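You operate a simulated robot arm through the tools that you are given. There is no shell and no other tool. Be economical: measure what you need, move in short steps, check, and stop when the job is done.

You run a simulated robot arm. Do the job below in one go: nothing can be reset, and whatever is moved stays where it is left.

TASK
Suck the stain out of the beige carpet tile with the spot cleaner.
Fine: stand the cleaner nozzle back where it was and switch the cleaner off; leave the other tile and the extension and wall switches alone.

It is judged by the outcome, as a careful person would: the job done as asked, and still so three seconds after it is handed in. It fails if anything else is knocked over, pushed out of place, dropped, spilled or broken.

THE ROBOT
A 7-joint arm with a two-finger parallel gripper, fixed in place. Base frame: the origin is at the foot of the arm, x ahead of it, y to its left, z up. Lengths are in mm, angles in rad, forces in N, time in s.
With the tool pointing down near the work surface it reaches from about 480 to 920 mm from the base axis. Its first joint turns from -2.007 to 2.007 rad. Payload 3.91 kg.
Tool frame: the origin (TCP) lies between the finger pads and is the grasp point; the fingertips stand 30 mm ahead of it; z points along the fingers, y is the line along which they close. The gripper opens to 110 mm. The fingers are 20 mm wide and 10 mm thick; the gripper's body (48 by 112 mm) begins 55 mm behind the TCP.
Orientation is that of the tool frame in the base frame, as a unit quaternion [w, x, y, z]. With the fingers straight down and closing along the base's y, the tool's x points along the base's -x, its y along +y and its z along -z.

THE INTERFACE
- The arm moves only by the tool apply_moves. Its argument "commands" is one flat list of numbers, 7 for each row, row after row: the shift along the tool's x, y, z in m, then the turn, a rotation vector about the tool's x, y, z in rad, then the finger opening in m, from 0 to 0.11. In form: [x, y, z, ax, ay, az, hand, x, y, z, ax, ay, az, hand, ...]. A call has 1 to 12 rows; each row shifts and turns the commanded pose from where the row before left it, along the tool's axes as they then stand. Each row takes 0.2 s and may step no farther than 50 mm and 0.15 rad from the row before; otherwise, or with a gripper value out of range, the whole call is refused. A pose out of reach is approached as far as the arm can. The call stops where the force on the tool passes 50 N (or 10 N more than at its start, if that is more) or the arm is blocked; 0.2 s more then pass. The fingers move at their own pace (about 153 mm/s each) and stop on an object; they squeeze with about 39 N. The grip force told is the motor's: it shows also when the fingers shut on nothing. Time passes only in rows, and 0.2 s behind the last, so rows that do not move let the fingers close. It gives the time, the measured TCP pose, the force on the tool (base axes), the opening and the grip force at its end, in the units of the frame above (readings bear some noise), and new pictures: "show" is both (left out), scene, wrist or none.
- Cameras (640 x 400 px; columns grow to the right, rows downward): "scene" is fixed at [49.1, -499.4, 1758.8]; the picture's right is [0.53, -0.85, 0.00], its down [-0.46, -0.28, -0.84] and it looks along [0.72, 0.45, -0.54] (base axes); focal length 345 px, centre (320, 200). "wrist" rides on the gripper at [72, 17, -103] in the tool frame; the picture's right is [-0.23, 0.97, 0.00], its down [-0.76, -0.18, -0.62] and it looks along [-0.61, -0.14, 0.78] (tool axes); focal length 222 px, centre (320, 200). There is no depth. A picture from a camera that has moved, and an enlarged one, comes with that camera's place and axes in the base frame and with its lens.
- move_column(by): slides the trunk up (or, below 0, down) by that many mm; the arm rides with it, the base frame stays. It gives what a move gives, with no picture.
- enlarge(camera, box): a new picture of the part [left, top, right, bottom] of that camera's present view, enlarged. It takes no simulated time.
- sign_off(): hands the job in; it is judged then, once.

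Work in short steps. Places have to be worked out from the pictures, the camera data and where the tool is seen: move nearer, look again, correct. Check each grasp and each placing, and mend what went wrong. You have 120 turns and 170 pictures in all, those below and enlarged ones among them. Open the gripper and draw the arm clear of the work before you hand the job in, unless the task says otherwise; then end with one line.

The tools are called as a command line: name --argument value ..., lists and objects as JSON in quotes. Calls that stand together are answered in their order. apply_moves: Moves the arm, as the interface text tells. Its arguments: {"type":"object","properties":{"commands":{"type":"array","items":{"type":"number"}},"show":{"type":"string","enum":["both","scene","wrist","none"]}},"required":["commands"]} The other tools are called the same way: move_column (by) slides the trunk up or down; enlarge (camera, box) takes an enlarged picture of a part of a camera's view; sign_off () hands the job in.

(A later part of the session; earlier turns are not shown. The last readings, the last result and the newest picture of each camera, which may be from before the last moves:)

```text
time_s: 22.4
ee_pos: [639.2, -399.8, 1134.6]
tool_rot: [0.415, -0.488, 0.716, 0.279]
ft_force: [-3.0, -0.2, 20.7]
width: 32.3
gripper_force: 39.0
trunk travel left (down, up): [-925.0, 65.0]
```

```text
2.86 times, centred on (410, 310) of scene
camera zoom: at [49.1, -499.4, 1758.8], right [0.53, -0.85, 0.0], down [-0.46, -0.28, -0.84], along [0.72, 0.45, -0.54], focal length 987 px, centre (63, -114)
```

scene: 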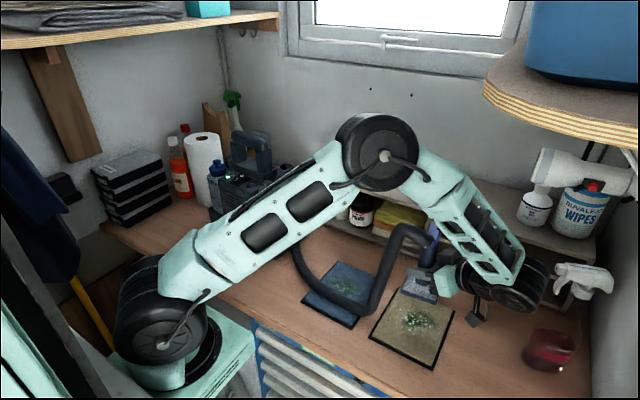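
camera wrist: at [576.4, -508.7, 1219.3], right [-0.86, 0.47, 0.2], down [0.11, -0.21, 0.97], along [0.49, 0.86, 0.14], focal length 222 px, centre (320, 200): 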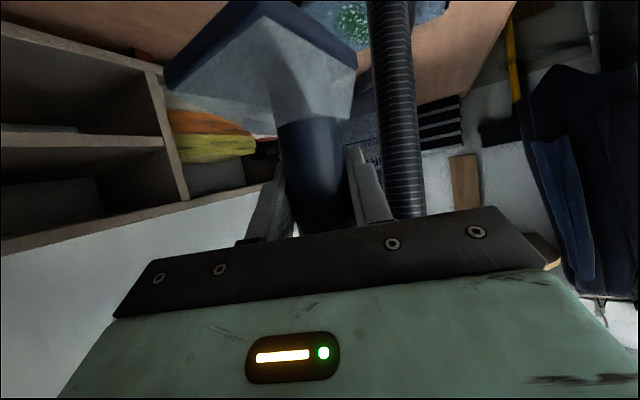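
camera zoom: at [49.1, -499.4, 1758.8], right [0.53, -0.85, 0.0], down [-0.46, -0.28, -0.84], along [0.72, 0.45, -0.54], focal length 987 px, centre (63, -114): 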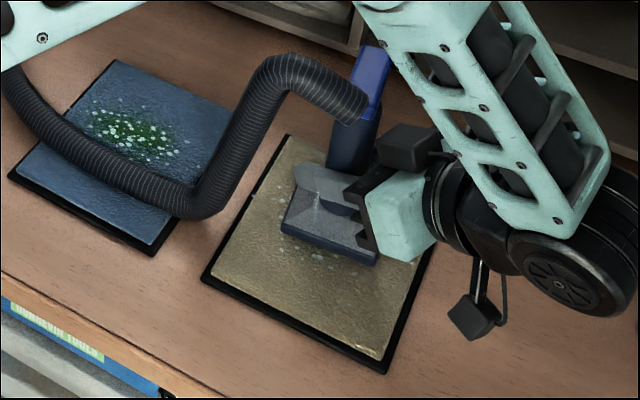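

It made contact at z≈1134.6 with about 24 N. I'll ease up 1.5 mm so the tile doesn't drag, then sweep slowly towards -x and dwell.

apply_moves --commands '[-0.0013, 0, -0.00075, 0, 0, 0, 0, 0.0018, 0.0093, -0.0031, 0, 0, 0, 0, 0.0018, 0.0093, -0.0031, 0, 0, 0, 0, 0.0018, 0.0093, -0.0031, 0, 0, 0, 0]' --show "none"

enlarge --camera "scene" --box '[340, 240, 480, 380]'

```text
time_s: 23.4
ee_pos: [610.4, -399.8, 1132.9]
tool_rot: [0.418, -0.487, 0.715, 0.278]
ft_force: [23.5, 0.3, 31.1]
width: 32.9
gripper_force: 38.6
trunk travel left (down, up): [-925.0, 65.0]
```

```text
2.86 times, centred on (410, 310) of scene
camera zoom: at [49.1, -499.4, 1758.8], right [0.53, -0.85, 0.0], down [-0.46, -0.28, -0.84], along [0.72, 0.45, -0.54], focal length 987 px, centre (63, -114)
```

zoom: 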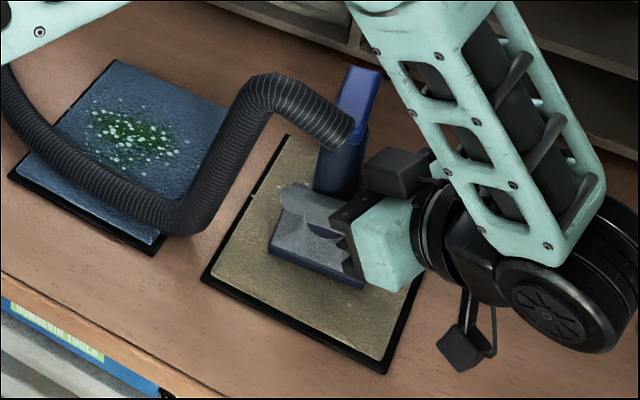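

The pressing force rose to 31 N, though the tile hasn't shifted. I'll raise 3 mm, sweep back across +x, then lift to check the stain.

apply_moves --commands '[-0.0026, 0, -0.0015, 0, 0, 0, 0, -0.0018, -0.0093, 0.0031, 0, 0, 0, 0, -0.0018, -0.0093, 0.0031, 0, 0, 0, 0, -0.0018, -0.0093, 0.0031, 0, 0, 0, 0, -0.0018, -0.0093, 0.0031, 0, 0, 0, 0, -0.0018, -0.0093, 0.0031, 0, 0, 0, 0]' --show "none"

enlarge --camera "scene" --box '[340, 240, 480, 380]'

```text
time_s: 24.8
ee_pos: [657.5, -400.3, 1136.3]
tool_rot: [0.415, -0.486, 0.717, 0.28]
ft_force: [-0.2, 0.3, -1.9]
width: 32.4
gripper_force: 39.0
trunk travel left (down, up): [-925.0, 65.0]
```

```text
2.86 times, centred on (410, 310) of scene
camera zoom: at [49.1, -499.4, 1758.8], right [0.53, -0.85, 0.0], down [-0.46, -0.28, -0.84], along [0.72, 0.45, -0.54], focal length 987 px, centre (63, -114)
```

zoom: 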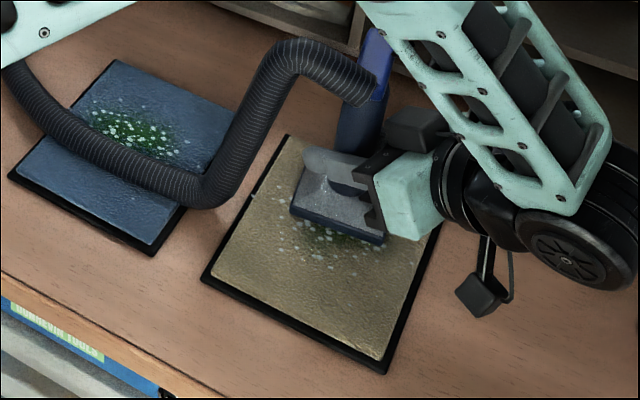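

The stain is still visible. The plate reaches further to +x than I'd assumed, with its centre about 18 mm ahead of the tube. I'll lower to light contact and scrub back over the stain towards -x.

apply_moves --commands '[0.0017, 0, 0.001, 0, 0, 0, 0, 0.0018, 0.0093, -0.0031, 0, 0, 0, 0, 0.0018, 0.0093, -0.0031, 0, 0, 0, 0, 0.0018, 0.0093, -0.0031, 0, 0, 0, 0, 0, 0, 0, 0, 0, 0, 0, 0, 0, 0, 0, 0, 0, 0, 0, 0, 0, 0, 0, 0, 0, 0.0018, 0.0093, -0.0031, 0, 0, 0, 0, 0.0018, 0.0093, -0.0031, 0, 0, 0, 0, 0.0018, 0.0093, -0.0031, 0, 0, 0, 0]' --show "none"

enlarge --camera "scene" --box '[340, 240, 480, 380]'

```text
time_s: 27.0
ee_pos: [598.4, -399.7, 1133.2]
tool_rot: [0.414, -0.487, 0.716, 0.28]
ft_force: [-0.1, -0.3, -1.6]
width: 32.4
gripper_force: 39.1
trunk travel left (down, up): [-925.0, 65.0]
```

```text
2.86 times, centred on (410, 310) of scene
camera zoom: at [49.1, -499.4, 1758.8], right [0.53, -0.85, 0.0], down [-0.46, -0.28, -0.84], along [0.72, 0.45, -0.54], focal length 987 px, centre (63, -114)
```

zoom: 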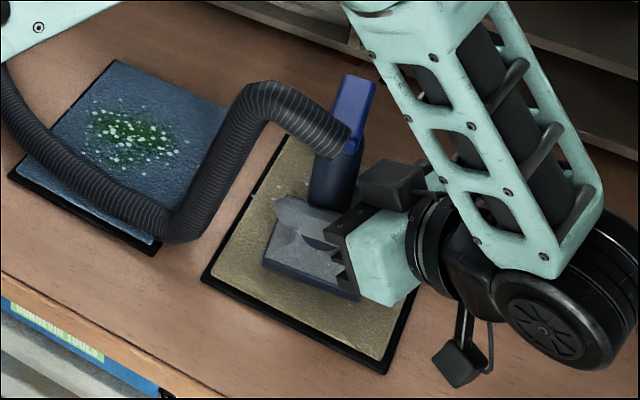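

There was no contact on that pass. I'll lower 1.5 mm, scrub forward, and move far enough +x to expose the stain.

apply_moves --commands '[0.0013, 0, 0.00075, 0, 0, 0, 0, -0.0016, -0.0093, 0.0032, 0, 0, 0, 0, -0.0016, -0.0093, 0.0032, 0, 0, 0, 0, -0.0016, -0.0093, 0.0032, 0, 0, 0, 0, -0.0016, -0.0093, 0.0032, 0, 0, 0, 0, 0, 0, 0, 0, 0, 0, 0]' --show "none"

apply_moves --commands '[-0.0018, -0.0093, 0.0031, 0, 0, 0, 0, -0.0018, -0.0093, 0.0031, 0, 0, 0, 0, -0.0018, -0.0093, 0.0031, 0, 0, 0, 0, -0.0018, -0.0093, 0.0031, 0, 0, 0, 0, -0.0018, -0.0093, 0.0031, 0, 0, 0, 0]' --show "none"

enlarge --camera "scene" --box '[340, 240, 480, 380]'

```text
time_s: 28.4
ee_pos: [636.0, -400.6, 1132.2]
tool_rot: [0.416, -0.486, 0.715, 0.28]
ft_force: [-21.0, -0.3, 29.2]
width: 32.2
gripper_force: 39.4
trunk travel left (down, up): [-925.0, 65.0]
```

```text
time_s: 29.6
ee_pos: [686.1, -401.9, 1132.5]
tool_rot: [0.416, -0.486, 0.716, 0.279]
ft_force: [-20.3, -1.1, 25.1]
width: 32.0
gripper_force: 38.5
trunk travel left (down, up): [-925.0, 65.0]
```

```text
2.86 times, centred on (410, 310) of scene
camera zoom: at [49.1, -499.4, 1758.8], right [0.53, -0.85, 0.0], down [-0.46, -0.28, -0.84], along [0.72, 0.45, -0.54], focal length 987 px, centre (63, -114)
```

zoom: 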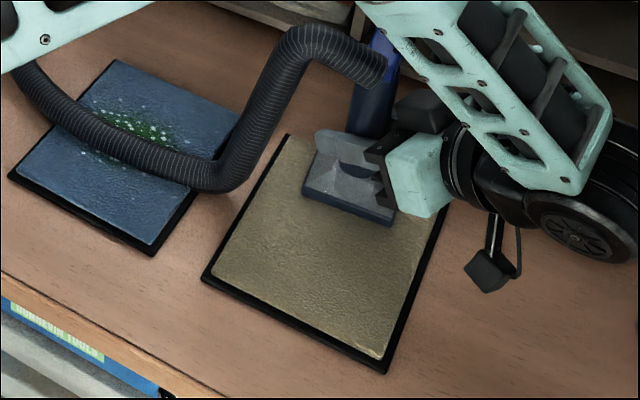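

Contact scrubbing lifted the stain on everything exposed, and the tile hasn't moved. I'll lift up to see the area under the nozzle.

apply_moves --commands '[-0.026, 0, -0.015, 0, 0, 0, 0, -0.026, 0, -0.015, 0, 0, 0, 0, -0.026, 0, -0.015, 0, 0, 0, 0]' --show "none"

enlarge --camera "scene" --box '[340, 240, 480, 380]'

```text
time_s: 30.4
ee_pos: [688.0, -402.1, 1219.4]
tool_rot: [0.414, -0.486, 0.716, 0.28]
ft_force: [0.9, -0.8, -3.3]
width: 32.1
gripper_force: 39.3
trunk travel left (down, up): [-925.0, 65.0]
```

```text
2.86 times, centred on (410, 310) of scene
camera zoom: at [49.1, -499.4, 1758.8], right [0.53, -0.85, 0.0], down [-0.46, -0.28, -0.84], along [0.72, 0.45, -0.54], focal length 987 px, centre (63, -114)
```

zoom: 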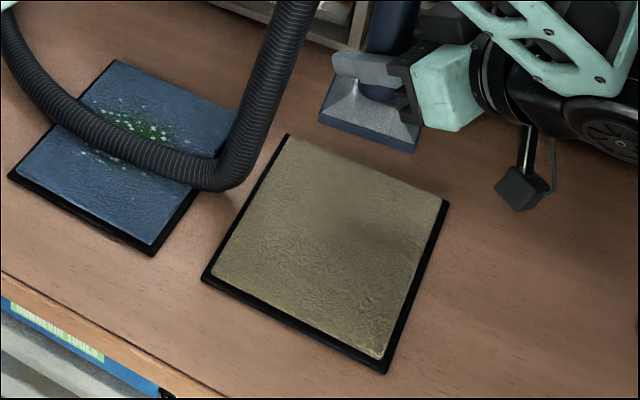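

The beige tile is clean. I'll carry the nozzle back towards its original spot, staying high.

apply_moves --commands '[-0.0171, 0.0289, 0.0271, 0, 0, 0, 0, -0.0171, 0.0289, 0.0271, 0, 0, 0, 0, -0.0171, 0.0289, 0.0271, 0, 0, 0, 0, -0.0171, 0.0289, 0.0271, 0, 0, 0, 0, -0.0171, 0.0289, 0.0271, 0, 0, 0, 0, -0.0171, 0.0289, 0.0271, 0, 0, 0, 0, -0.0171, 0.0289, 0.0271, 0, 0, 0, 0, -0.0171, 0.0289, 0.0271, 0, 0, 0, 0]'

```text
time_s: 32.2
ee_pos: [567.9, -79.0, 1229.9]
tool_rot: [0.415, -0.486, 0.717, 0.279]
ft_force: [0.7, -0.4, -2.5]
width: 32.1
gripper_force: 39.1
trunk travel left (down, up): [-925.0, 65.0]
camera wrist: at [505.6, -189.5, 1218.3], right [-0.86, 0.47, 0.19], down [0.1, -0.21, 0.97], along [0.49, 0.86, 0.13], focal length 222 px, centre (320, 200)
```

scene: 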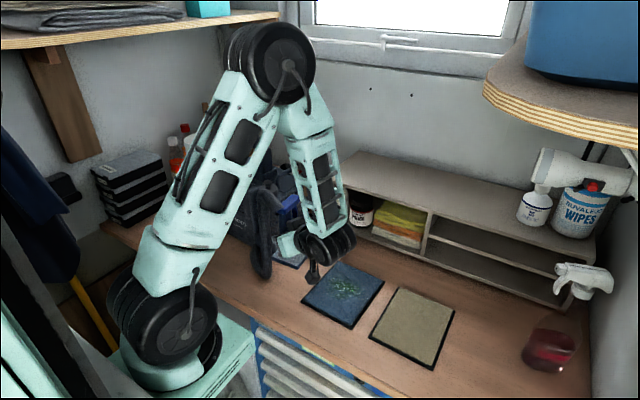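
wrist: 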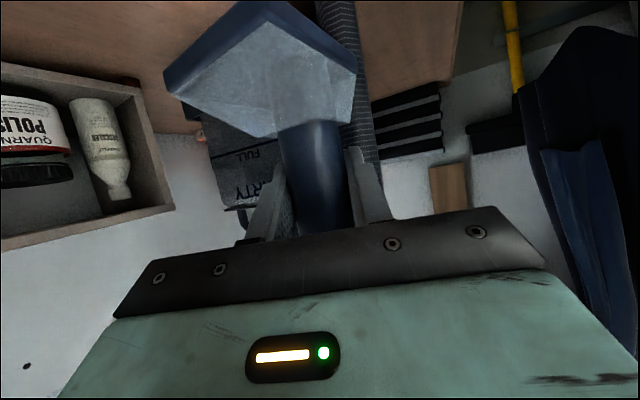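

The nozzle sits in the grip just as it did at the original grasp. I'll descend towards the original spot.

apply_moves --commands '[0.012, 0.0177, 0.0293, 0, 0, 0, 0, 0.012, 0.0177, 0.0293, 0, 0, 0, 0, 0.0218, 0.0031, 0.0122, 0, 0, 0, 0, 0.0218, 0.0031, 0.0122, 0, 0, 0, 0]'

```text
time_s: 33.2
ee_pos: [545.2, -26.5, 1130.7]
tool_rot: [0.415, -0.486, 0.717, 0.279]
ft_force: [-1.1, -0.5, -1.9]
width: 32.3
gripper_force: 39.2
trunk travel left (down, up): [-925.0, 65.0]
camera wrist: at [483.5, -136.9, 1118.0], right [-0.86, 0.47, 0.19], down [0.1, -0.21, 0.97], along [0.49, 0.86, 0.14], focal length 222 px, centre (320, 200)
```

scene: 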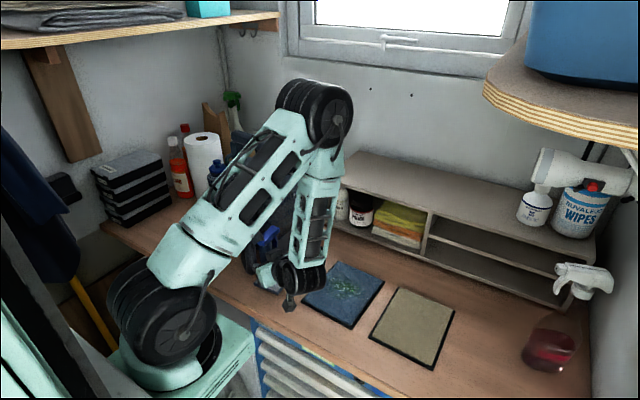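
wrist: 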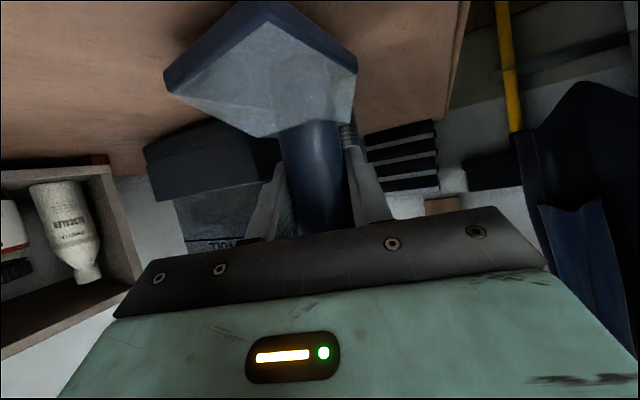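

About 8 mm to go. I'll correct the small xy offset and lower to touch down.

apply_moves --commands '[0.0056, 0.0028, 0.0004, 0, 0, 0, 0, 0.0017, 0, 0.001, 0, 0, 0, 0, 0.0009, 0, 0.0005, 0, 0, 0, 0]' --show "none"

```text
time_s: 34.0
ee_pos: [541.1, -28.5, 1121.8]
tool_rot: [0.415, -0.486, 0.717, 0.28]
ft_force: [0.2, 0.0, -2.2]
width: 32.1
gripper_force: 38.9
trunk travel left (down, up): [-925.0, 65.0]
```

No contact yet, so I'll lower a little more in 1 mm steps.

apply_moves --commands '[0.0009, 0, 0.0005, 0, 0, 0, 0, 0.0009, 0, 0.0005, 0, 0, 0, 0]' --show "none"

```text
time_s: 34.6
ee_pos: [540.1, -27.1, 1120.1]
tool_rot: [0.414, -0.488, 0.715, 0.281]
ft_force: [0.2, 0.0, -1.9]
width: 32.2
gripper_force: 38.8
trunk travel left (down, up): [-925.0, 65.0]
```

apply_moves --commands '[0.0009, 0, 0.0005, 0, 0, 0, 0, 0.0009, 0, 0.0005, 0, 0, 0, 0]' --show "wrist"

```text
time_s: 35.2
ee_pos: [540.2, -28.8, 1119.7]
tool_rot: [0.416, -0.486, 0.715, 0.28]
ft_force: [0.9, -0.6, 16.5]
width: 32.3
gripper_force: 39.1
trunk travel left (down, up): [-925.0, 65.0]
camera wrist: at [478.7, -139.0, 1107.8], right [-0.86, 0.47, 0.19], down [0.1, -0.21, 0.97], along [0.49, 0.86, 0.14], focal length 222 px, centre (320, 200)
```

wrist: 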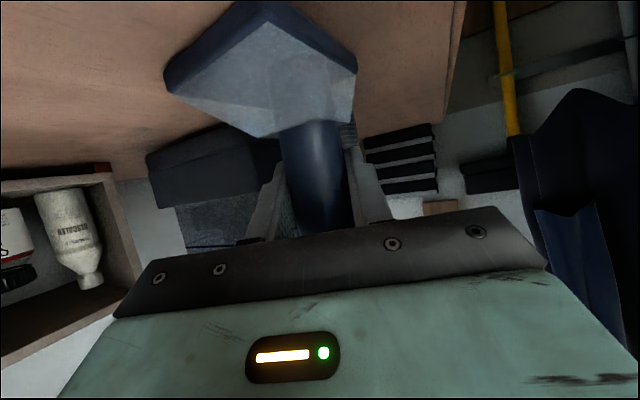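

It's standing on the bench at the original spot, within about 2 mm. I'll release to 70 mm and check before withdrawing.

apply_moves --commands '[-0.0004, 0, -0.0002, 0, 0, 0, 0.036, 0, 0, 0, 0, 0, 0, 0.05, 0, 0, 0, 0, 0, 0, 0.07, 0, 0, 0, 0, 0, 0, 0.07]'

```text
time_s: 36.2
ee_pos: [539.9, -28.9, 1118.5]
tool_rot: [0.415, -0.486, 0.717, 0.279]
ft_force: [0.5, 0.1, -0.3]
width: 69.8
gripper_force: 0.1
trunk travel left (down, up): [-925.0, 65.0]
camera wrist: at [478.3, -139.0, 1107.0], right [-0.86, 0.47, 0.19], down [0.1, -0.21, 0.97], along [0.49, 0.86, 0.14], focal length 222 px, centre (320, 200)
```

scene: 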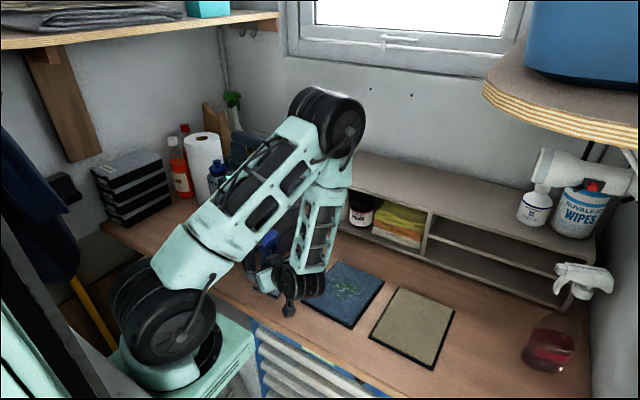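
wrist: 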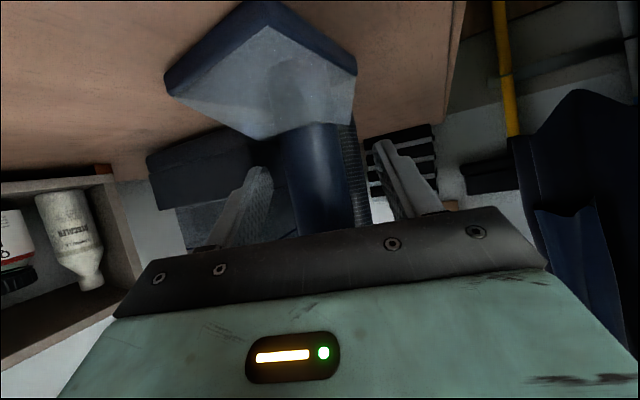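

Released, and the nozzle is standing. I'll withdraw straight back along the tool axis.

apply_moves --commands '[0, 0, -0.025, 0, 0, 0, 0.07, 0, 0, -0.03, 0, 0, 0, 0.07, 0, 0, -0.035, 0, 0, 0, 0.07, 0, 0, -0.035, 0, 0, 0, 0.07, -0.015, 0, -0.035, 0, 0, 0, 0.07, -0.02, 0, -0.035, 0, 0, 0, 0.07]'

enlarge --camera "scene" --box '[220, 190, 360, 310]'

```text
time_s: 37.6
ee_pos: [482.4, -170.8, 1248.4]
tool_rot: [0.415, -0.486, 0.717, 0.28]
ft_force: [-0.5, 0.3, 0.4]
width: 70.0
gripper_force: 0.1
trunk travel left (down, up): [-925.0, 65.0]
camera wrist: at [421.0, -281.0, 1236.0], right [-0.86, 0.47, 0.2], down [0.1, -0.21, 0.97], along [0.49, 0.86, 0.14], focal length 222 px, centre (320, 200)
```

scene: 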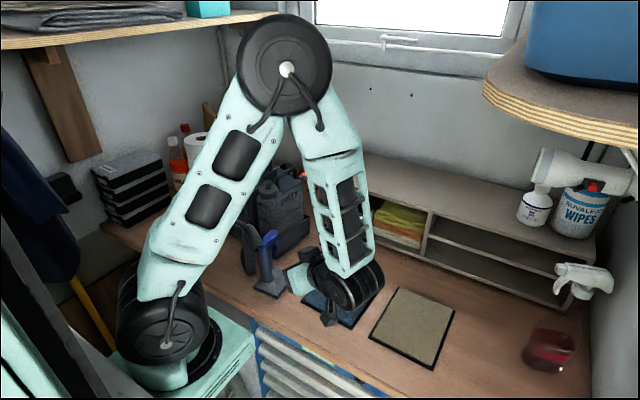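
wrist: 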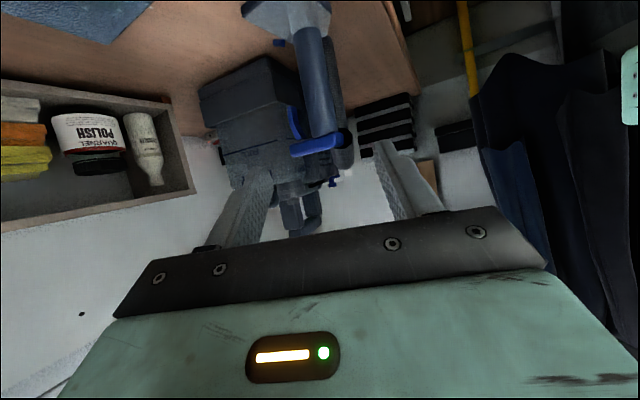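

```text
3.33 times, centred on (290, 250) of scene
camera zoom: at [49.1, -499.4, 1758.8], right [0.53, -0.85, 0.0], down [-0.46, -0.28, -0.84], along [0.72, 0.45, -0.54], focal length 1151 px, centre (420, 33)
```

zoom: 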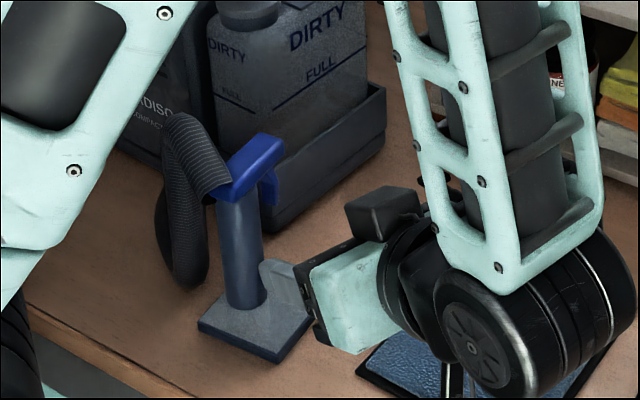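

The nozzle is back where it stood. To switch off I need the O end (x≈690), close in front of the carry handle, so I'll press with one finger of the open gripper, yawed 90° so the body stays forward of the handle. First I raise and level the tool.

apply_moves --commands '[-0.0352, -0.014, -0.014, 0, 0, 0, 0.11, -0.0352, -0.014, -0.014, 0, 0, 0, 0.11, -0.0352, -0.014, -0.014, 0, 0, 0, 0.11, -0.0352, -0.014, -0.014, 0, 0, 0, 0.11, 0, 0, 0, 0, 0.15, 0, 0.11, 0, 0, 0, 0, 0.15, 0, 0.11, 0, 0, 0, 0, 0.15, 0, 0.11, 0, 0, 0, 0, 0.15, 0, 0.11, 0, 0, 0, 0, 0.15, 0, 0.11, 0, 0, 0, 0, 0.15, 0, 0.11, 0, 0, 0, 0, 0.147, 0, 0.11]'

```text
time_s: 40.0
ee_pos: [546.0, -101.4, 1406.0]
tool_rot: [0.037, -0.645, 0.763, 0.012]
ft_force: [1.4, 5.1, -2.8]
width: 110.0
gripper_force: 0.1
out of reach, approached as far as the arm can: row 10
trunk travel left (down, up): [-925.0, 65.0]
camera wrist: at [512.5, -175.8, 1502.9], right [-0.92, 0.39, -0.01], down [0.27, 0.68, 0.68], along [0.27, 0.62, -0.73], focal length 222 px, centre (320, 200)
```

scene: 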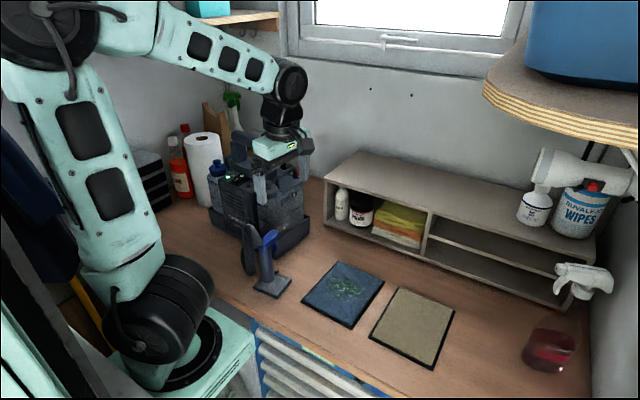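
wrist: 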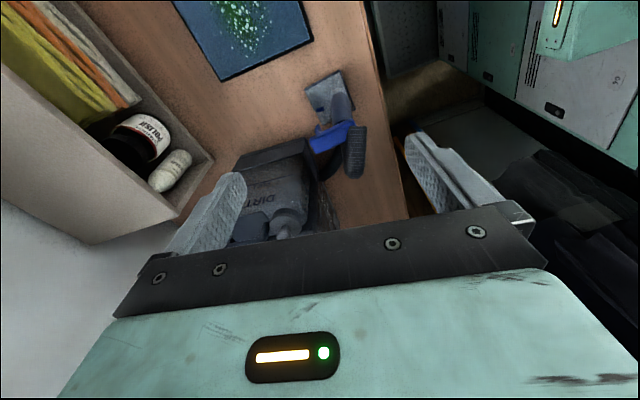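

Nearly level now. I'll finish the yaw to exactly 90° and move above and in front of the switch.

apply_moves --commands '[0, 0, 0, -0.0177, 0.0347, -0.0835, 0.11, 0, 0, 0, -0.0177, 0.0347, -0.0835, 0.11, -0.0452, -0.009, -0.0023, 0, 0, 0, 0.11, -0.0452, -0.009, -0.0023, 0, 0, 0, 0.11, -0.0452, -0.009, -0.0023, 0, 0, 0, 0.11, -0.0452, -0.009, -0.0023, 0, 0, 0, 0.11, -0.0452, -0.009, -0.0023, 0, 0, 0, 0.11, -0.0452, -0.009, -0.0023, 0, 0, 0, 0.11]'

enlarge --camera "scene" --box '[180, 90, 320, 200]'

```text
time_s: 41.8
ee_pos: [614.8, 72.9, 1423.3]
tool_rot: [-0.002, -0.629, 0.778, 0.005]
ft_force: [0.5, -0.6, 0.3]
width: 110.2
gripper_force: 0.0
out of reach, approached as far as the arm can: row 7, 8
trunk travel left (down, up): [-925.0, 65.0]
camera wrist: at [584.9, 5.7, 1524.9], right [-0.9, 0.43, 0.01], down [0.34, 0.7, 0.63], along [0.26, 0.57, -0.78], focal length 222 px, centre (320, 200)
```

scene: 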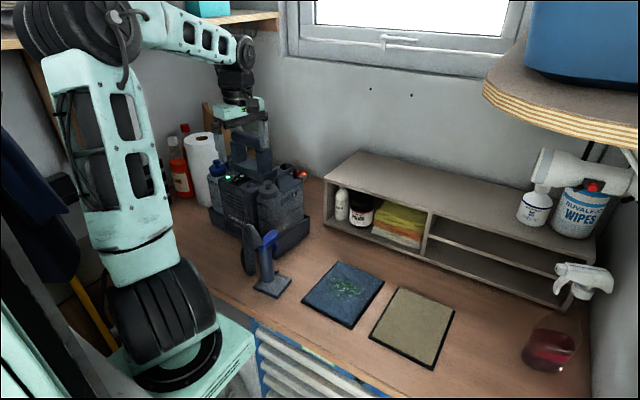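
wrist: 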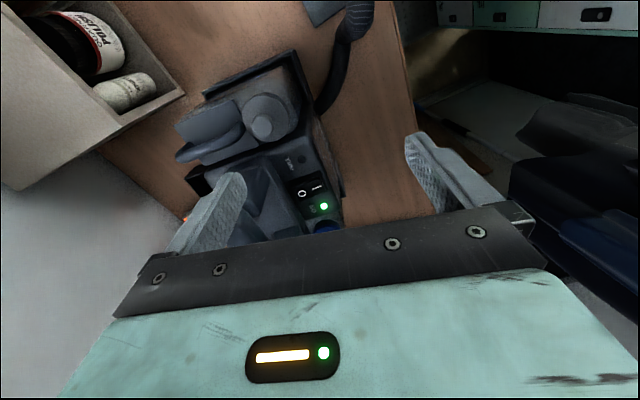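

```text
3.64 times, centred on (250, 145) of scene
camera zoom: at [49.1, -499.4, 1758.8], right [0.53, -0.85, 0.0], down [-0.46, -0.28, -0.84], along [0.72, 0.45, -0.54], focal length 1256 px, centre (574, 400)
```

zoom: 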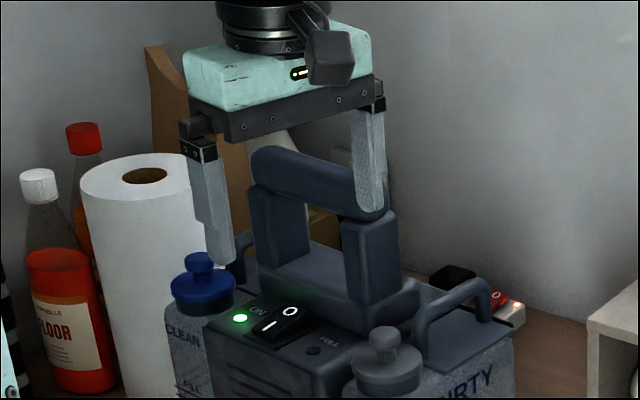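

The yawed pose hits a joint limit here. Instead I'll go back to yaw 0 with closed fingers and only a slight tilt, which leaves about 10 mm to the handle. I'll back off upward, then yaw back.

apply_moves --commands '[0.0063, 0.0293, -0.026, 0, 0, 0, 0.11, 0, 0, 0, 0, 0, 0.15, 0.0, 0, 0, 0, 0, 0, 0.15, 0, 0, 0, 0, 0, 0, 0.15, 0, 0, 0, 0, 0, 0, 0.15, 0, 0, 0, 0, 0, 0, 0.15, 0, 0, 0, 0, 0, 0, 0.15, 0, 0, 0, 0, 0, 0, 0.15, 0, 0, 0, 0, 0, 0, 0.15, 0, 0, 0, 0, 0, 0, 0.15, 0]' --show "wrist"

```text
time_s: 44.0
ee_pos: [584.5, -19.4, 1441.4]
tool_rot: [-0.005, -0.015, 1.0, 0.008]
ft_force: [-0.1, -0.2, -0.4]
width: 0.0
gripper_force: 37.5
out of reach, approached as far as the arm can: row 9, 10
trunk travel left (down, up): [-925.0, 65.0]
camera wrist: at [512.1, -6.4, 1544.4], right [0.2, 0.98, 0.01], down [0.77, -0.16, 0.61], along [0.6, -0.11, -0.79], focal length 222 px, centre (320, 200)
```

wrist: 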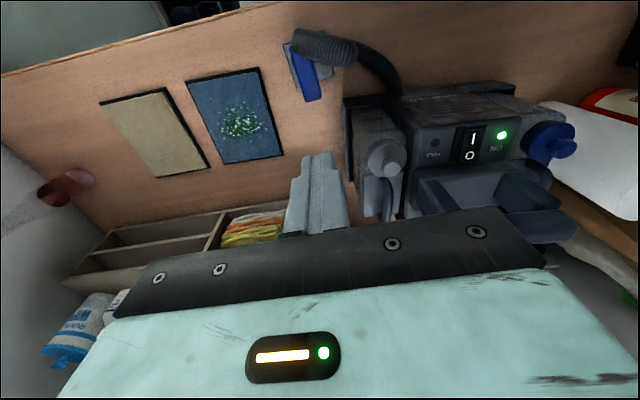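

Orientation is back to almost straight down. I'll measure the rocker and handle from this clear view.

enlarge --camera "wrist" --box '[400, 90, 600, 250]'

enlarge --camera "scene" --box '[200, 120, 320, 200]'

```text
2.50 times, centred on (500, 170) of wrist
camera zoom: at [512.1, -6.4, 1544.4], right [0.2, 0.98, 0.01], down [0.77, -0.16, 0.61], along [0.6, -0.11, -0.79], focal length 555 px, centre (-130, 275)
```

zoom: 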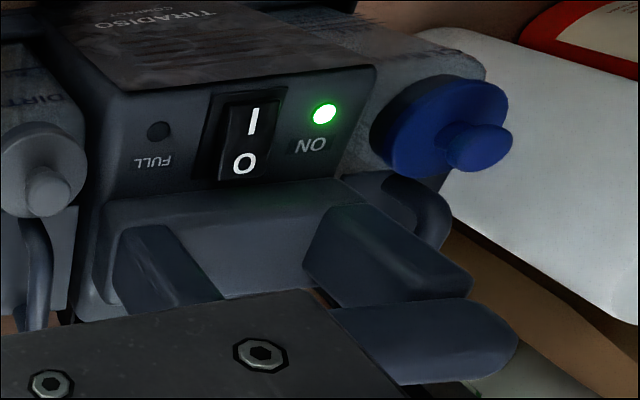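

```text
5.00 times, centred on (260, 160) of scene
camera zoom: at [49.1, -499.4, 1758.8], right [0.53, -0.85, 0.0], down [-0.46, -0.28, -0.84], along [0.72, 0.45, -0.54], focal length 1727 px, centre (620, 400)
```

zoom: 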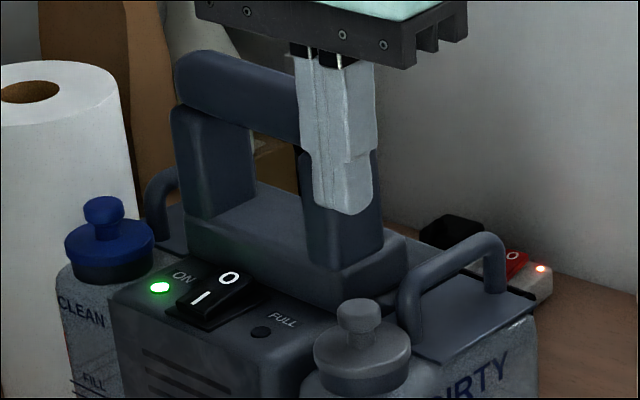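

The O end is at about x=695, y=168, the panel ends at about x=705–710, and the handle front is at about x=714. I'll tilt 0.12 rad with fingers closed and move above the switch.

apply_moves --commands '[0, 0, 0, 0.018, -0.13, 0.029, 0, -0.007, 0.0374, 0.0091, 0, 0, 0, 0, -0.007, 0.0374, 0.0091, 0, 0, 0, 0, -0.007, 0.0374, 0.0091, 0, 0, 0, 0, -0.007, 0.0374, 0.0091, 0, 0, 0, 0, -0.007, 0.0374, 0.0091, 0, 0, 0, 0]' --show "none"

```text
time_s: 45.4
ee_pos: [615.3, -32.1, 1380.0]
tool_rot: [0.061, 0.002, 0.998, -0.001]
ft_force: [-0.5, 0.3, 0.0]
width: 0.0
gripper_force: 37.6
out of reach, approached as far as the arm can: row 1, 2, 3, 4, 5, 6
trunk travel left (down, up): [-925.0, 65.0]
```

The arm isn't following in y, so it's probably in an awkward joint configuration. Let me look.

apply_moves --commands '[0, 0, -0.03, 0, 0, 0, 0]'

```text
time_s: 45.8
ee_pos: [612.3, -40.9, 1408.2]
tool_rot: [0.06, 0.005, 0.998, -0.008]
ft_force: [0.1, -0.4, -0.2]
width: 0.0
gripper_force: 37.7
out of reach, approached as far as the arm can: row 1
trunk travel left (down, up): [-925.0, 65.0]
camera wrist: at [528.3, -21.3, 1501.1], right [0.24, 0.97, 0.01], down [0.68, -0.18, 0.71], along [0.69, -0.16, -0.7], focal length 222 px, centre (320, 200)
```

scene: 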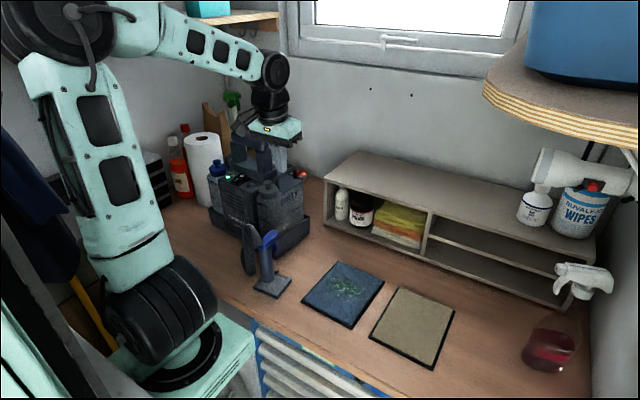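
wrist: 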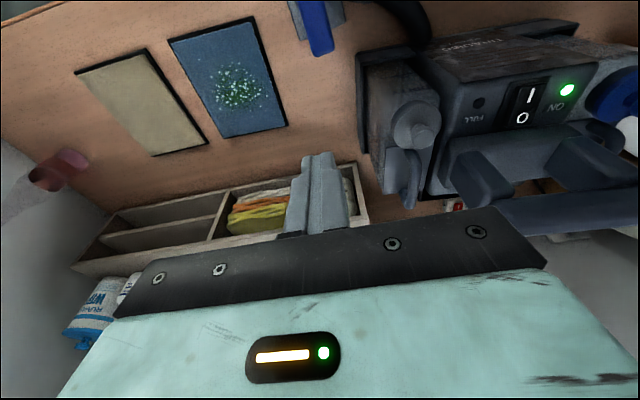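

The elbow has ended up swung far over. I'll go back to the starting pose to unwind the arm, then repeat the approach that worked at the beginning.

apply_moves --commands '[0, 0, -0.02, 0, 0.12, 0, 0, 0, -0.04, -0.02, 0, 0, 0, 0, 0, -0.04, -0.02, 0, 0, 0, 0, 0, -0.04, -0.02, 0, 0, 0, 0, 0, -0.04, -0.02, 0, 0, 0, 0, 0.01, -0.04, -0.02, 0, 0, 0, 0, 0.02, -0.04, -0.02, 0, 0, 0, 0, 0.03, -0.03, -0.02, 0, 0, 0, 0, 0.03, -0.03, -0.02, 0, 0, 0, 0]'

```text
time_s: 47.8
ee_pos: [488.4, -308.8, 1592.7]
tool_rot: [0.013, 0.008, 1.0, 0.0]
ft_force: [-0.1, 0.0, 0.5]
width: 0.2
gripper_force: 38.0
out of reach, approached as far as the arm can: row 1, 5, 6, 7, 9
trunk travel left (down, up): [-925.0, 65.0]
camera wrist: at [413.8, -290.9, 1692.8], right [0.24, 0.97, 0.01], down [0.74, -0.19, 0.64], along [0.62, -0.15, -0.77], focal length 222 px, centre (320, 200)
```

scene: 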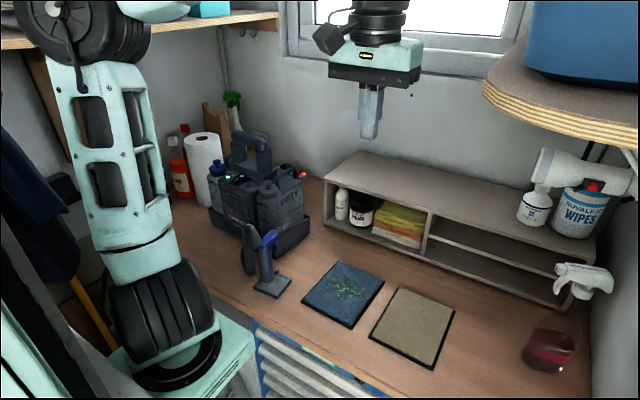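
wrist: 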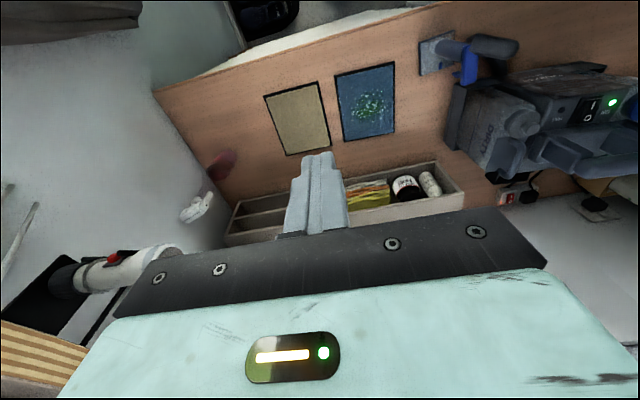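

The elbow is still swung left. I'll try extending outward, where the arm is less constrained, so it can re-centre before approaching the switch again.

apply_moves --commands '[-0.03, 0.03, 0.01, 0, 0, 0, 0, -0.03, 0.03, 0.01, 0, 0, 0, 0, -0.03, 0.03, 0.01, 0, 0, 0, 0, -0.03, 0.03, 0.01, 0, 0, 0, 0, -0.03, 0.03, 0.01, 0, 0, 0, 0, -0.03, 0.03, 0.01, 0, 0, 0, 0, -0.03, 0.03, 0.01, 0, 0, 0, 0, 0, 0, 0, 0, 0, 0, 0, 0, 0, 0, 0, 0, 0, 0]' --show "scene"

```text
time_s: 49.8
ee_pos: [636.5, -81.6, 1506.8]
tool_rot: [-0.001, 0.01, 1.0, -0.01]
ft_force: [0.5, -0.3, -0.6]
width: 0.0
gripper_force: 37.9
out of reach, approached as far as the arm can: row 1, 2, 3, 4, 5, 6, 7
trunk travel left (down, up): [-925.0, 65.0]
```

scene: 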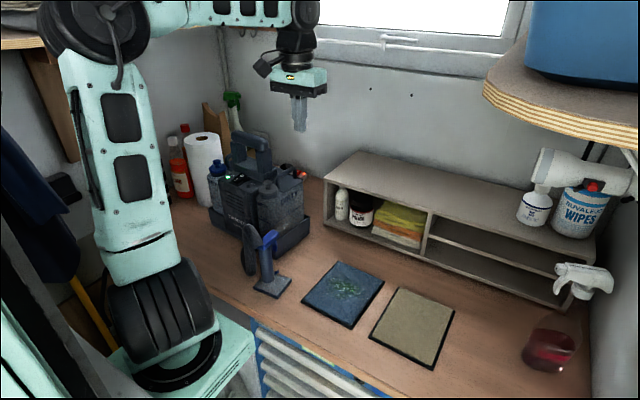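

A joint seems to be limiting +y and +yaw motion. Yawing the other way (-90°) should free it, and it also gives the preferred single-finger press, so I'll rotate here in free space.

apply_moves --commands '[0, 0, 0, 0, 0, 0.143, 0, 0, 0, 0, 0, 0, 0.143, 0, 0, 0, 0, 0, 0, 0.143, 0, 0, 0, 0, 0, 0, 0.143, 0, 0, 0, 0, 0, 0, 0.143, 0, 0, 0, 0, 0, 0, 0.143, 0, 0, 0, 0, 0, 0, 0.143, 0, 0, 0, 0, 0, 0, 0.143, 0, 0, 0, 0, 0, 0, 0.143, 0, 0, 0, 0, 0, 0, 0.143, 0, 0, 0, 0, 0, 0, 0.14, 0.11]' --show "scene"

```text
time_s: 52.2
ee_pos: [309.5, -382.0, 1457.6]
tool_rot: [0.046, 0.662, 0.747, 0.043]
ft_force: [1.7, 1.0, 0.4]
width: 110.1
gripper_force: 0.1
out of reach, approached as far as the arm can: row 1, 2, 3, 4, 5, 6, 7, 8, 9, 10, 11
trunk travel left (down, up): [-925.0, 65.0]
```

scene: 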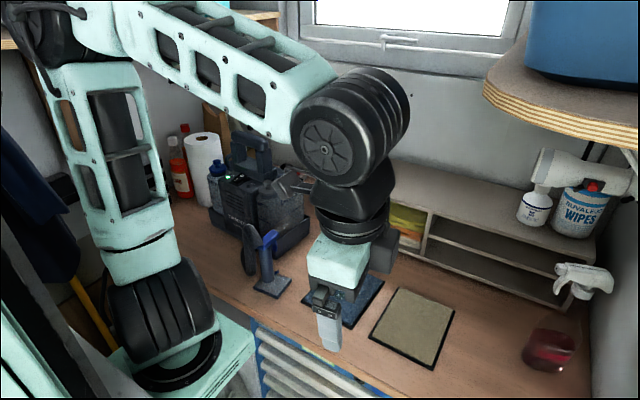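

Yawing negative ran a wrist joint into its limit and swung the arm. I'll undo this, going back to positive yaw, which is the way the arm wound up, then unwind in the reverse order: tilt, yaw back while tilted, then untilt.

apply_moves --commands '[0, 0, -0.02, 0, 0, -0.145, 0.11, 0, 0, -0.02, 0, 0, -0.145, 0.11, 0, 0, 0, 0, 0, -0.145, 0.11, 0, 0, 0, 0, 0, -0.145, 0.11, 0, 0, 0, 0, 0, -0.145, 0.11, 0, 0, 0, 0, 0, -0.145, 0.11, 0, 0, 0, 0, 0, -0.145, 0.11, 0, 0, 0, 0, 0, -0.145, 0.11, 0, 0, 0, 0, 0, -0.145, 0.11, 0, 0, 0, 0, 0, -0.145, 0.11]' --show "scene"

```text
time_s: 54.4
ee_pos: [313.0, -386.1, 1492.5]
tool_rot: [0.068, -0.002, 0.998, 0.003]
ft_force: [0.1, -0.3, 0.2]
width: 109.9
gripper_force: 0.2
out of reach, approached as far as the arm can: row 2, 5
trunk travel left (down, up): [-925.0, 65.0]
```

scene: 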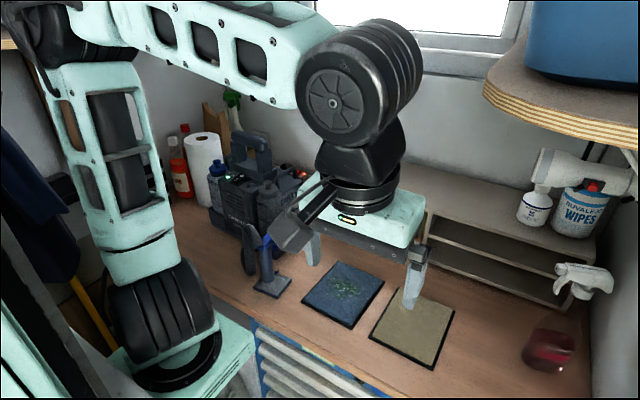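

The arm is free here at yaw 0. Next I remove the small residual tilt and yaw to +1.2.

apply_moves --commands '[0, 0, -0.01, 0, 0.136, 0, 0.11, 0, 0, 0, 0, 0, -0.15, 0.11, 0, 0, 0, 0, 0, -0.15, 0.11, 0, 0, 0, 0, 0, -0.15, 0.11, 0, 0, 0, 0, 0, -0.15, 0.11, 0, 0, 0, 0, 0, -0.15, 0.11, 0, 0, 0, 0, 0, -0.15, 0.11, 0, 0, 0, 0, 0, -0.15, 0.11, 0, 0, 0, 0, 0, -0.15, 0.11]' --show "none"

```text
time_s: 56.4
ee_pos: [313.2, -386.2, 1491.3]
tool_rot: [0.059, -0.565, 0.822, -0.036]
ft_force: [-0.1, -0.1, 0.3]
width: 109.6
gripper_force: 0.1
out of reach, approached as far as the arm can: row 1
trunk travel left (down, up): [-925.0, 65.0]
```

apply_moves --commands '[-0.0389, -0.0214, 0.004, 0, 0, 0, 0.11, -0.0389, -0.0214, 0.004, 0, 0, 0, 0.11, -0.0389, -0.0214, 0.004, 0, 0, 0, 0.11, -0.0389, -0.0214, 0.004, 0, 0, 0, 0.11, -0.0389, -0.0214, 0.004, 0, 0, 0, 0.11, -0.0389, -0.0214, 0.004, 0, 0, 0, 0.11, -0.0389, -0.0214, 0.004, 0, 0, 0, 0.11, -0.0389, -0.0214, 0.004, 0, 0, 0, 0.11, -0.0389, -0.0214, 0.004, 0, 0, 0, 0.11]' --show "scene"

```text
time_s: 58.4
ee_pos: [636.5, -157.7, 1494.9]
tool_rot: [0.059, -0.563, 0.824, -0.036]
ft_force: [-0.7, -1.0, 0.2]
width: 109.7
gripper_force: 0.1
out of reach, approached as far as the arm can: row 1, 2, 3
trunk travel left (down, up): [-925.0, 65.0]
```

scene: 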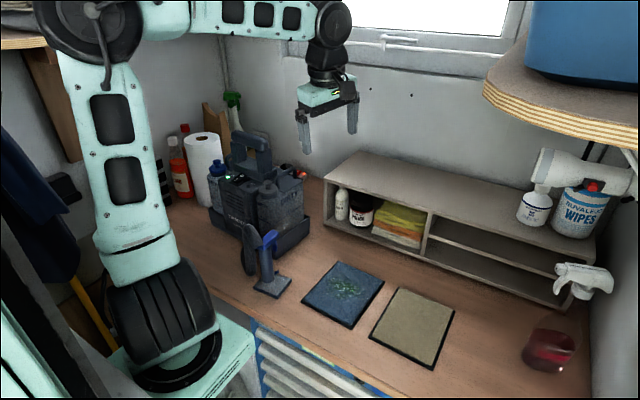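

The arm reaches comfortably at yaw 1.2. A single-finger press works geometrically with this yaw too, so I'll try moving directly over the switch at a safe height.

apply_moves --commands '[-0.0347, 0.0138, 0.0098, 0, 0, 0, 0.11, -0.0347, 0.0138, 0.0098, 0, 0, 0, 0.11, -0.0347, 0.0138, 0.0098, 0, 0, 0, 0.11, -0.0347, 0.0138, 0.0098, 0, 0, 0, 0.11, -0.0347, 0.0138, 0.0098, 0, 0, 0, 0.11, -0.0347, 0.0138, 0.0098, 0, 0, 0, 0.11, -0.0347, 0.0138, 0.0098, 0, 0, 0, 0.11]' --show "scene"

```text
time_s: 60.0
ee_pos: [624.8, 93.9, 1430.7]
tool_rot: [0.063, -0.564, 0.823, -0.03]
ft_force: [-0.3, 0.3, 0.4]
width: 110.1
gripper_force: 0.1
out of reach, approached as far as the arm can: row 7
trunk travel left (down, up): [-925.0, 65.0]
```

scene: 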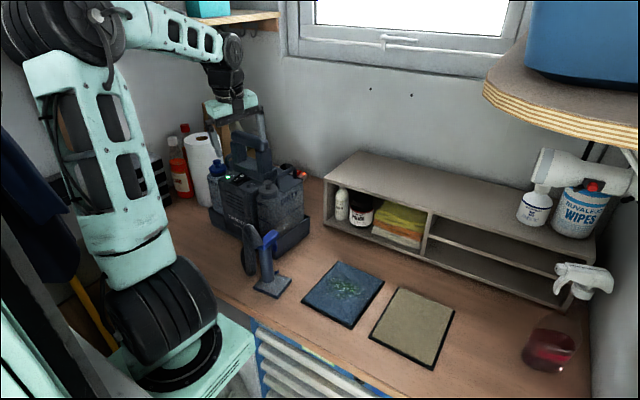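

That's the limit of this posture. I'll do the unwinding loop properly: back out into free space and tilt the tool forward.

apply_moves --commands '[0.0255, -0.0363, -0.0162, 0, 0, 0, 0.11, 0.0255, -0.0363, -0.0162, 0, 0, 0, 0.11, 0.0255, -0.0363, -0.0162, 0, 0, 0, 0.11, 0.0255, -0.0363, -0.0162, 0, 0, 0, 0.11, 0, 0, 0, 0, -0.15, 0, 0.11, 0, 0, 0, 0, -0.15, 0, 0.11, 0, 0, 0, 0, -0.15, 0, 0.11, 0, 0, 0, 0, -0.15, 0, 0.11, 0, 0, 0, 0, -0.15, 0, 0.11, 0, 0, 0, 0, -0.15, 0, 0.11]' --show "scene"

```text
time_s: 62.2
ee_pos: [655.7, -51.5, 1522.6]
tool_rot: [0.404, -0.53, 0.718, 0.199]
ft_force: [0.8, -1.2, 0.2]
width: 110.3
gripper_force: 0.0
out of reach, approached as far as the arm can: row 2, 3, 4, 10
trunk travel left (down, up): [-925.0, 65.0]
```

scene: 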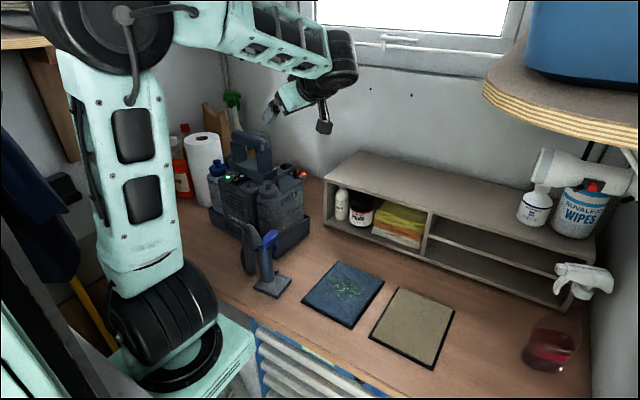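

Now I yaw back about base z by -1.2 while still tilted.

apply_moves --commands '[0, 0, 0.01, 0.119, 0.021, 0.089, 0.11, 0, 0, 0.01, 0.119, 0.021, 0.089, 0.11, 0, 0, 0.01, 0.119, 0.021, 0.089, 0.11, 0, 0, 0.01, 0.119, 0.021, 0.089, 0.11, 0, 0, 0.01, 0.119, 0.021, 0.089, 0.11, 0, 0, 0.01, 0.119, 0.021, 0.089, 0.11, 0, 0, 0.01, 0.119, 0.021, 0.089, 0.11, 0, 0, 0, 0.119, 0.021, 0.089, 0.11]' --show "scene"

```text
time_s: 64.0
ee_pos: [711.0, -23.8, 1465.0]
tool_rot: [0.446, -0.026, 0.893, -0.047]
ft_force: [0.7, -0.5, -0.4]
width: 110.1
gripper_force: 0.0
out of reach, approached as far as the arm can: row 6, 8
trunk travel left (down, up): [-925.0, 65.0]
```

scene: 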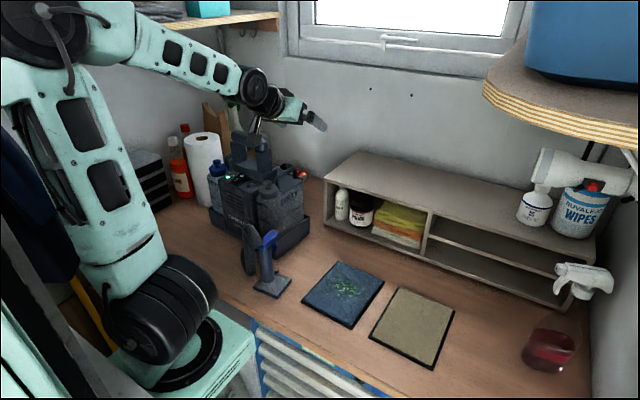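

The elbow looks much better. I'll untilt now.

apply_moves --commands '[0, 0, 0, 0, 0.15, 0, 0.0, 0, 0, 0, 0, 0.15, 0, 0, 0, 0, 0, 0, 0.15, 0, 0, 0, 0, 0, 0, 0.15, 0, 0, 0, 0, 0, 0, 0.15, 0, 0]' --show "scene"

```text
time_s: 65.2
ee_pos: [664.8, -55.5, 1464.7]
tool_rot: [0.093, -0.005, 0.995, -0.027]
ft_force: [0.3, 0.3, -0.8]
width: 0.0
gripper_force: 37.7
out of reach, approached as far as the arm can: row 1, 2, 3, 4, 5
trunk travel left (down, up): [-925.0, 65.0]
```

scene: 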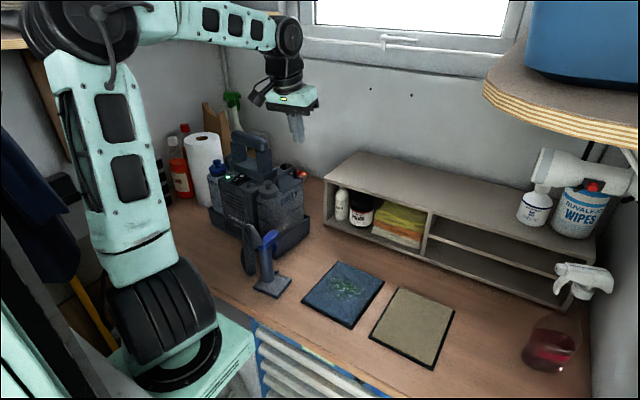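

Same posture again. But a strongly tilted tool (about 0.95 rad) actually suits pressing the O end better: only the fingertip's lower corner touches and the body stays far in front of the handle. I'll tilt forward again with a slight positive yaw and look.

apply_moves --commands '[0, 0, 0, 0, -0.15, 0, 0, 0, 0, 0, 0, -0.15, 0, 0, 0, 0, 0, 0, -0.15, 0, 0, 0, 0, 0, 0, -0.15, 0, 0, 0, 0, 0, 0, -0.15, 0, 0, 0, 0, 0, -0.12, 0, -0.09, 0, 0, 0, 0, -0.12, 0, -0.09, 0]' --show "scene"

```text
time_s: 66.8
ee_pos: [664.9, -55.2, 1464.7]
tool_rot: [0.443, -0.148, 0.883, 0.043]
ft_force: [-1.0, -0.8, 0.1]
width: 0.0
gripper_force: 37.5
trunk travel left (down, up): [-925.0, 65.0]
```

scene: 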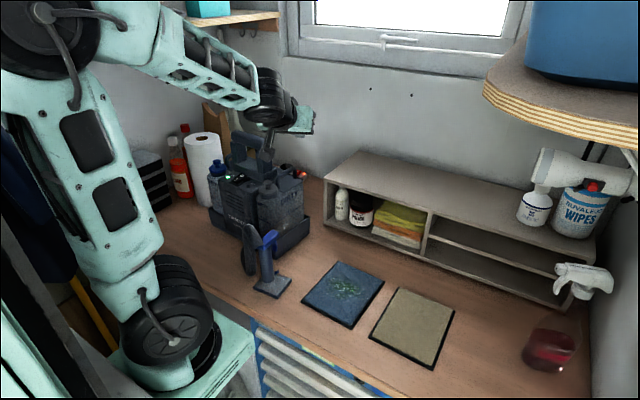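

That was reached with no limits, and the elbow is well placed. I'll move over to the front of the switch.

apply_moves --commands '[0.0028, 0.0366, 0.0108, 0, 0, 0, 0, 0.0028, 0.0366, 0.0108, 0, 0, 0, 0, 0.0028, 0.0366, 0.0108, 0, 0, 0, 0, 0.0028, 0.0366, 0.0108, 0, 0, 0, 0, 0.0028, 0.0366, 0.0108, 0, 0, 0, 0, 0.0028, 0.0366, 0.0108, 0, 0, 0, 0]'

```text
time_s: 68.2
ee_pos: [639.7, 161.4, 1397.9]
tool_rot: [0.444, -0.147, 0.883, 0.042]
ft_force: [-0.4, -1.1, 0.7]
width: 0.1
gripper_force: 37.8
trunk travel left (down, up): [-925.0, 65.0]
camera wrist: at [514.9, 140.8, 1401.1], right [-0.16, 0.98, 0.13], down [0.0, -0.13, 0.99], along [0.99, 0.16, 0.02], focal length 222 px, centre (320, 200)
```

scene: 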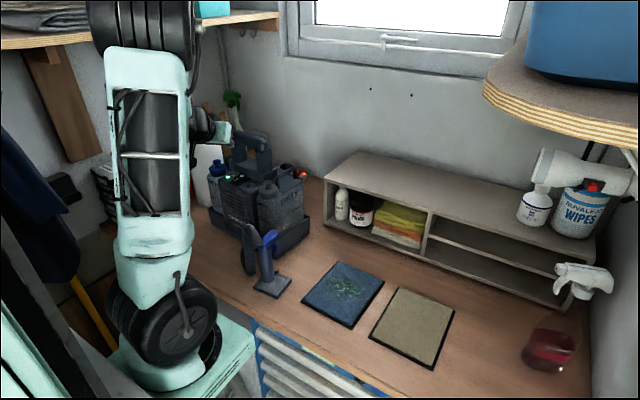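
wrist: 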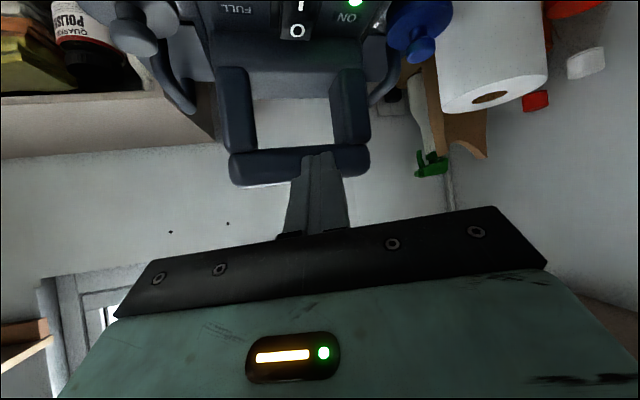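

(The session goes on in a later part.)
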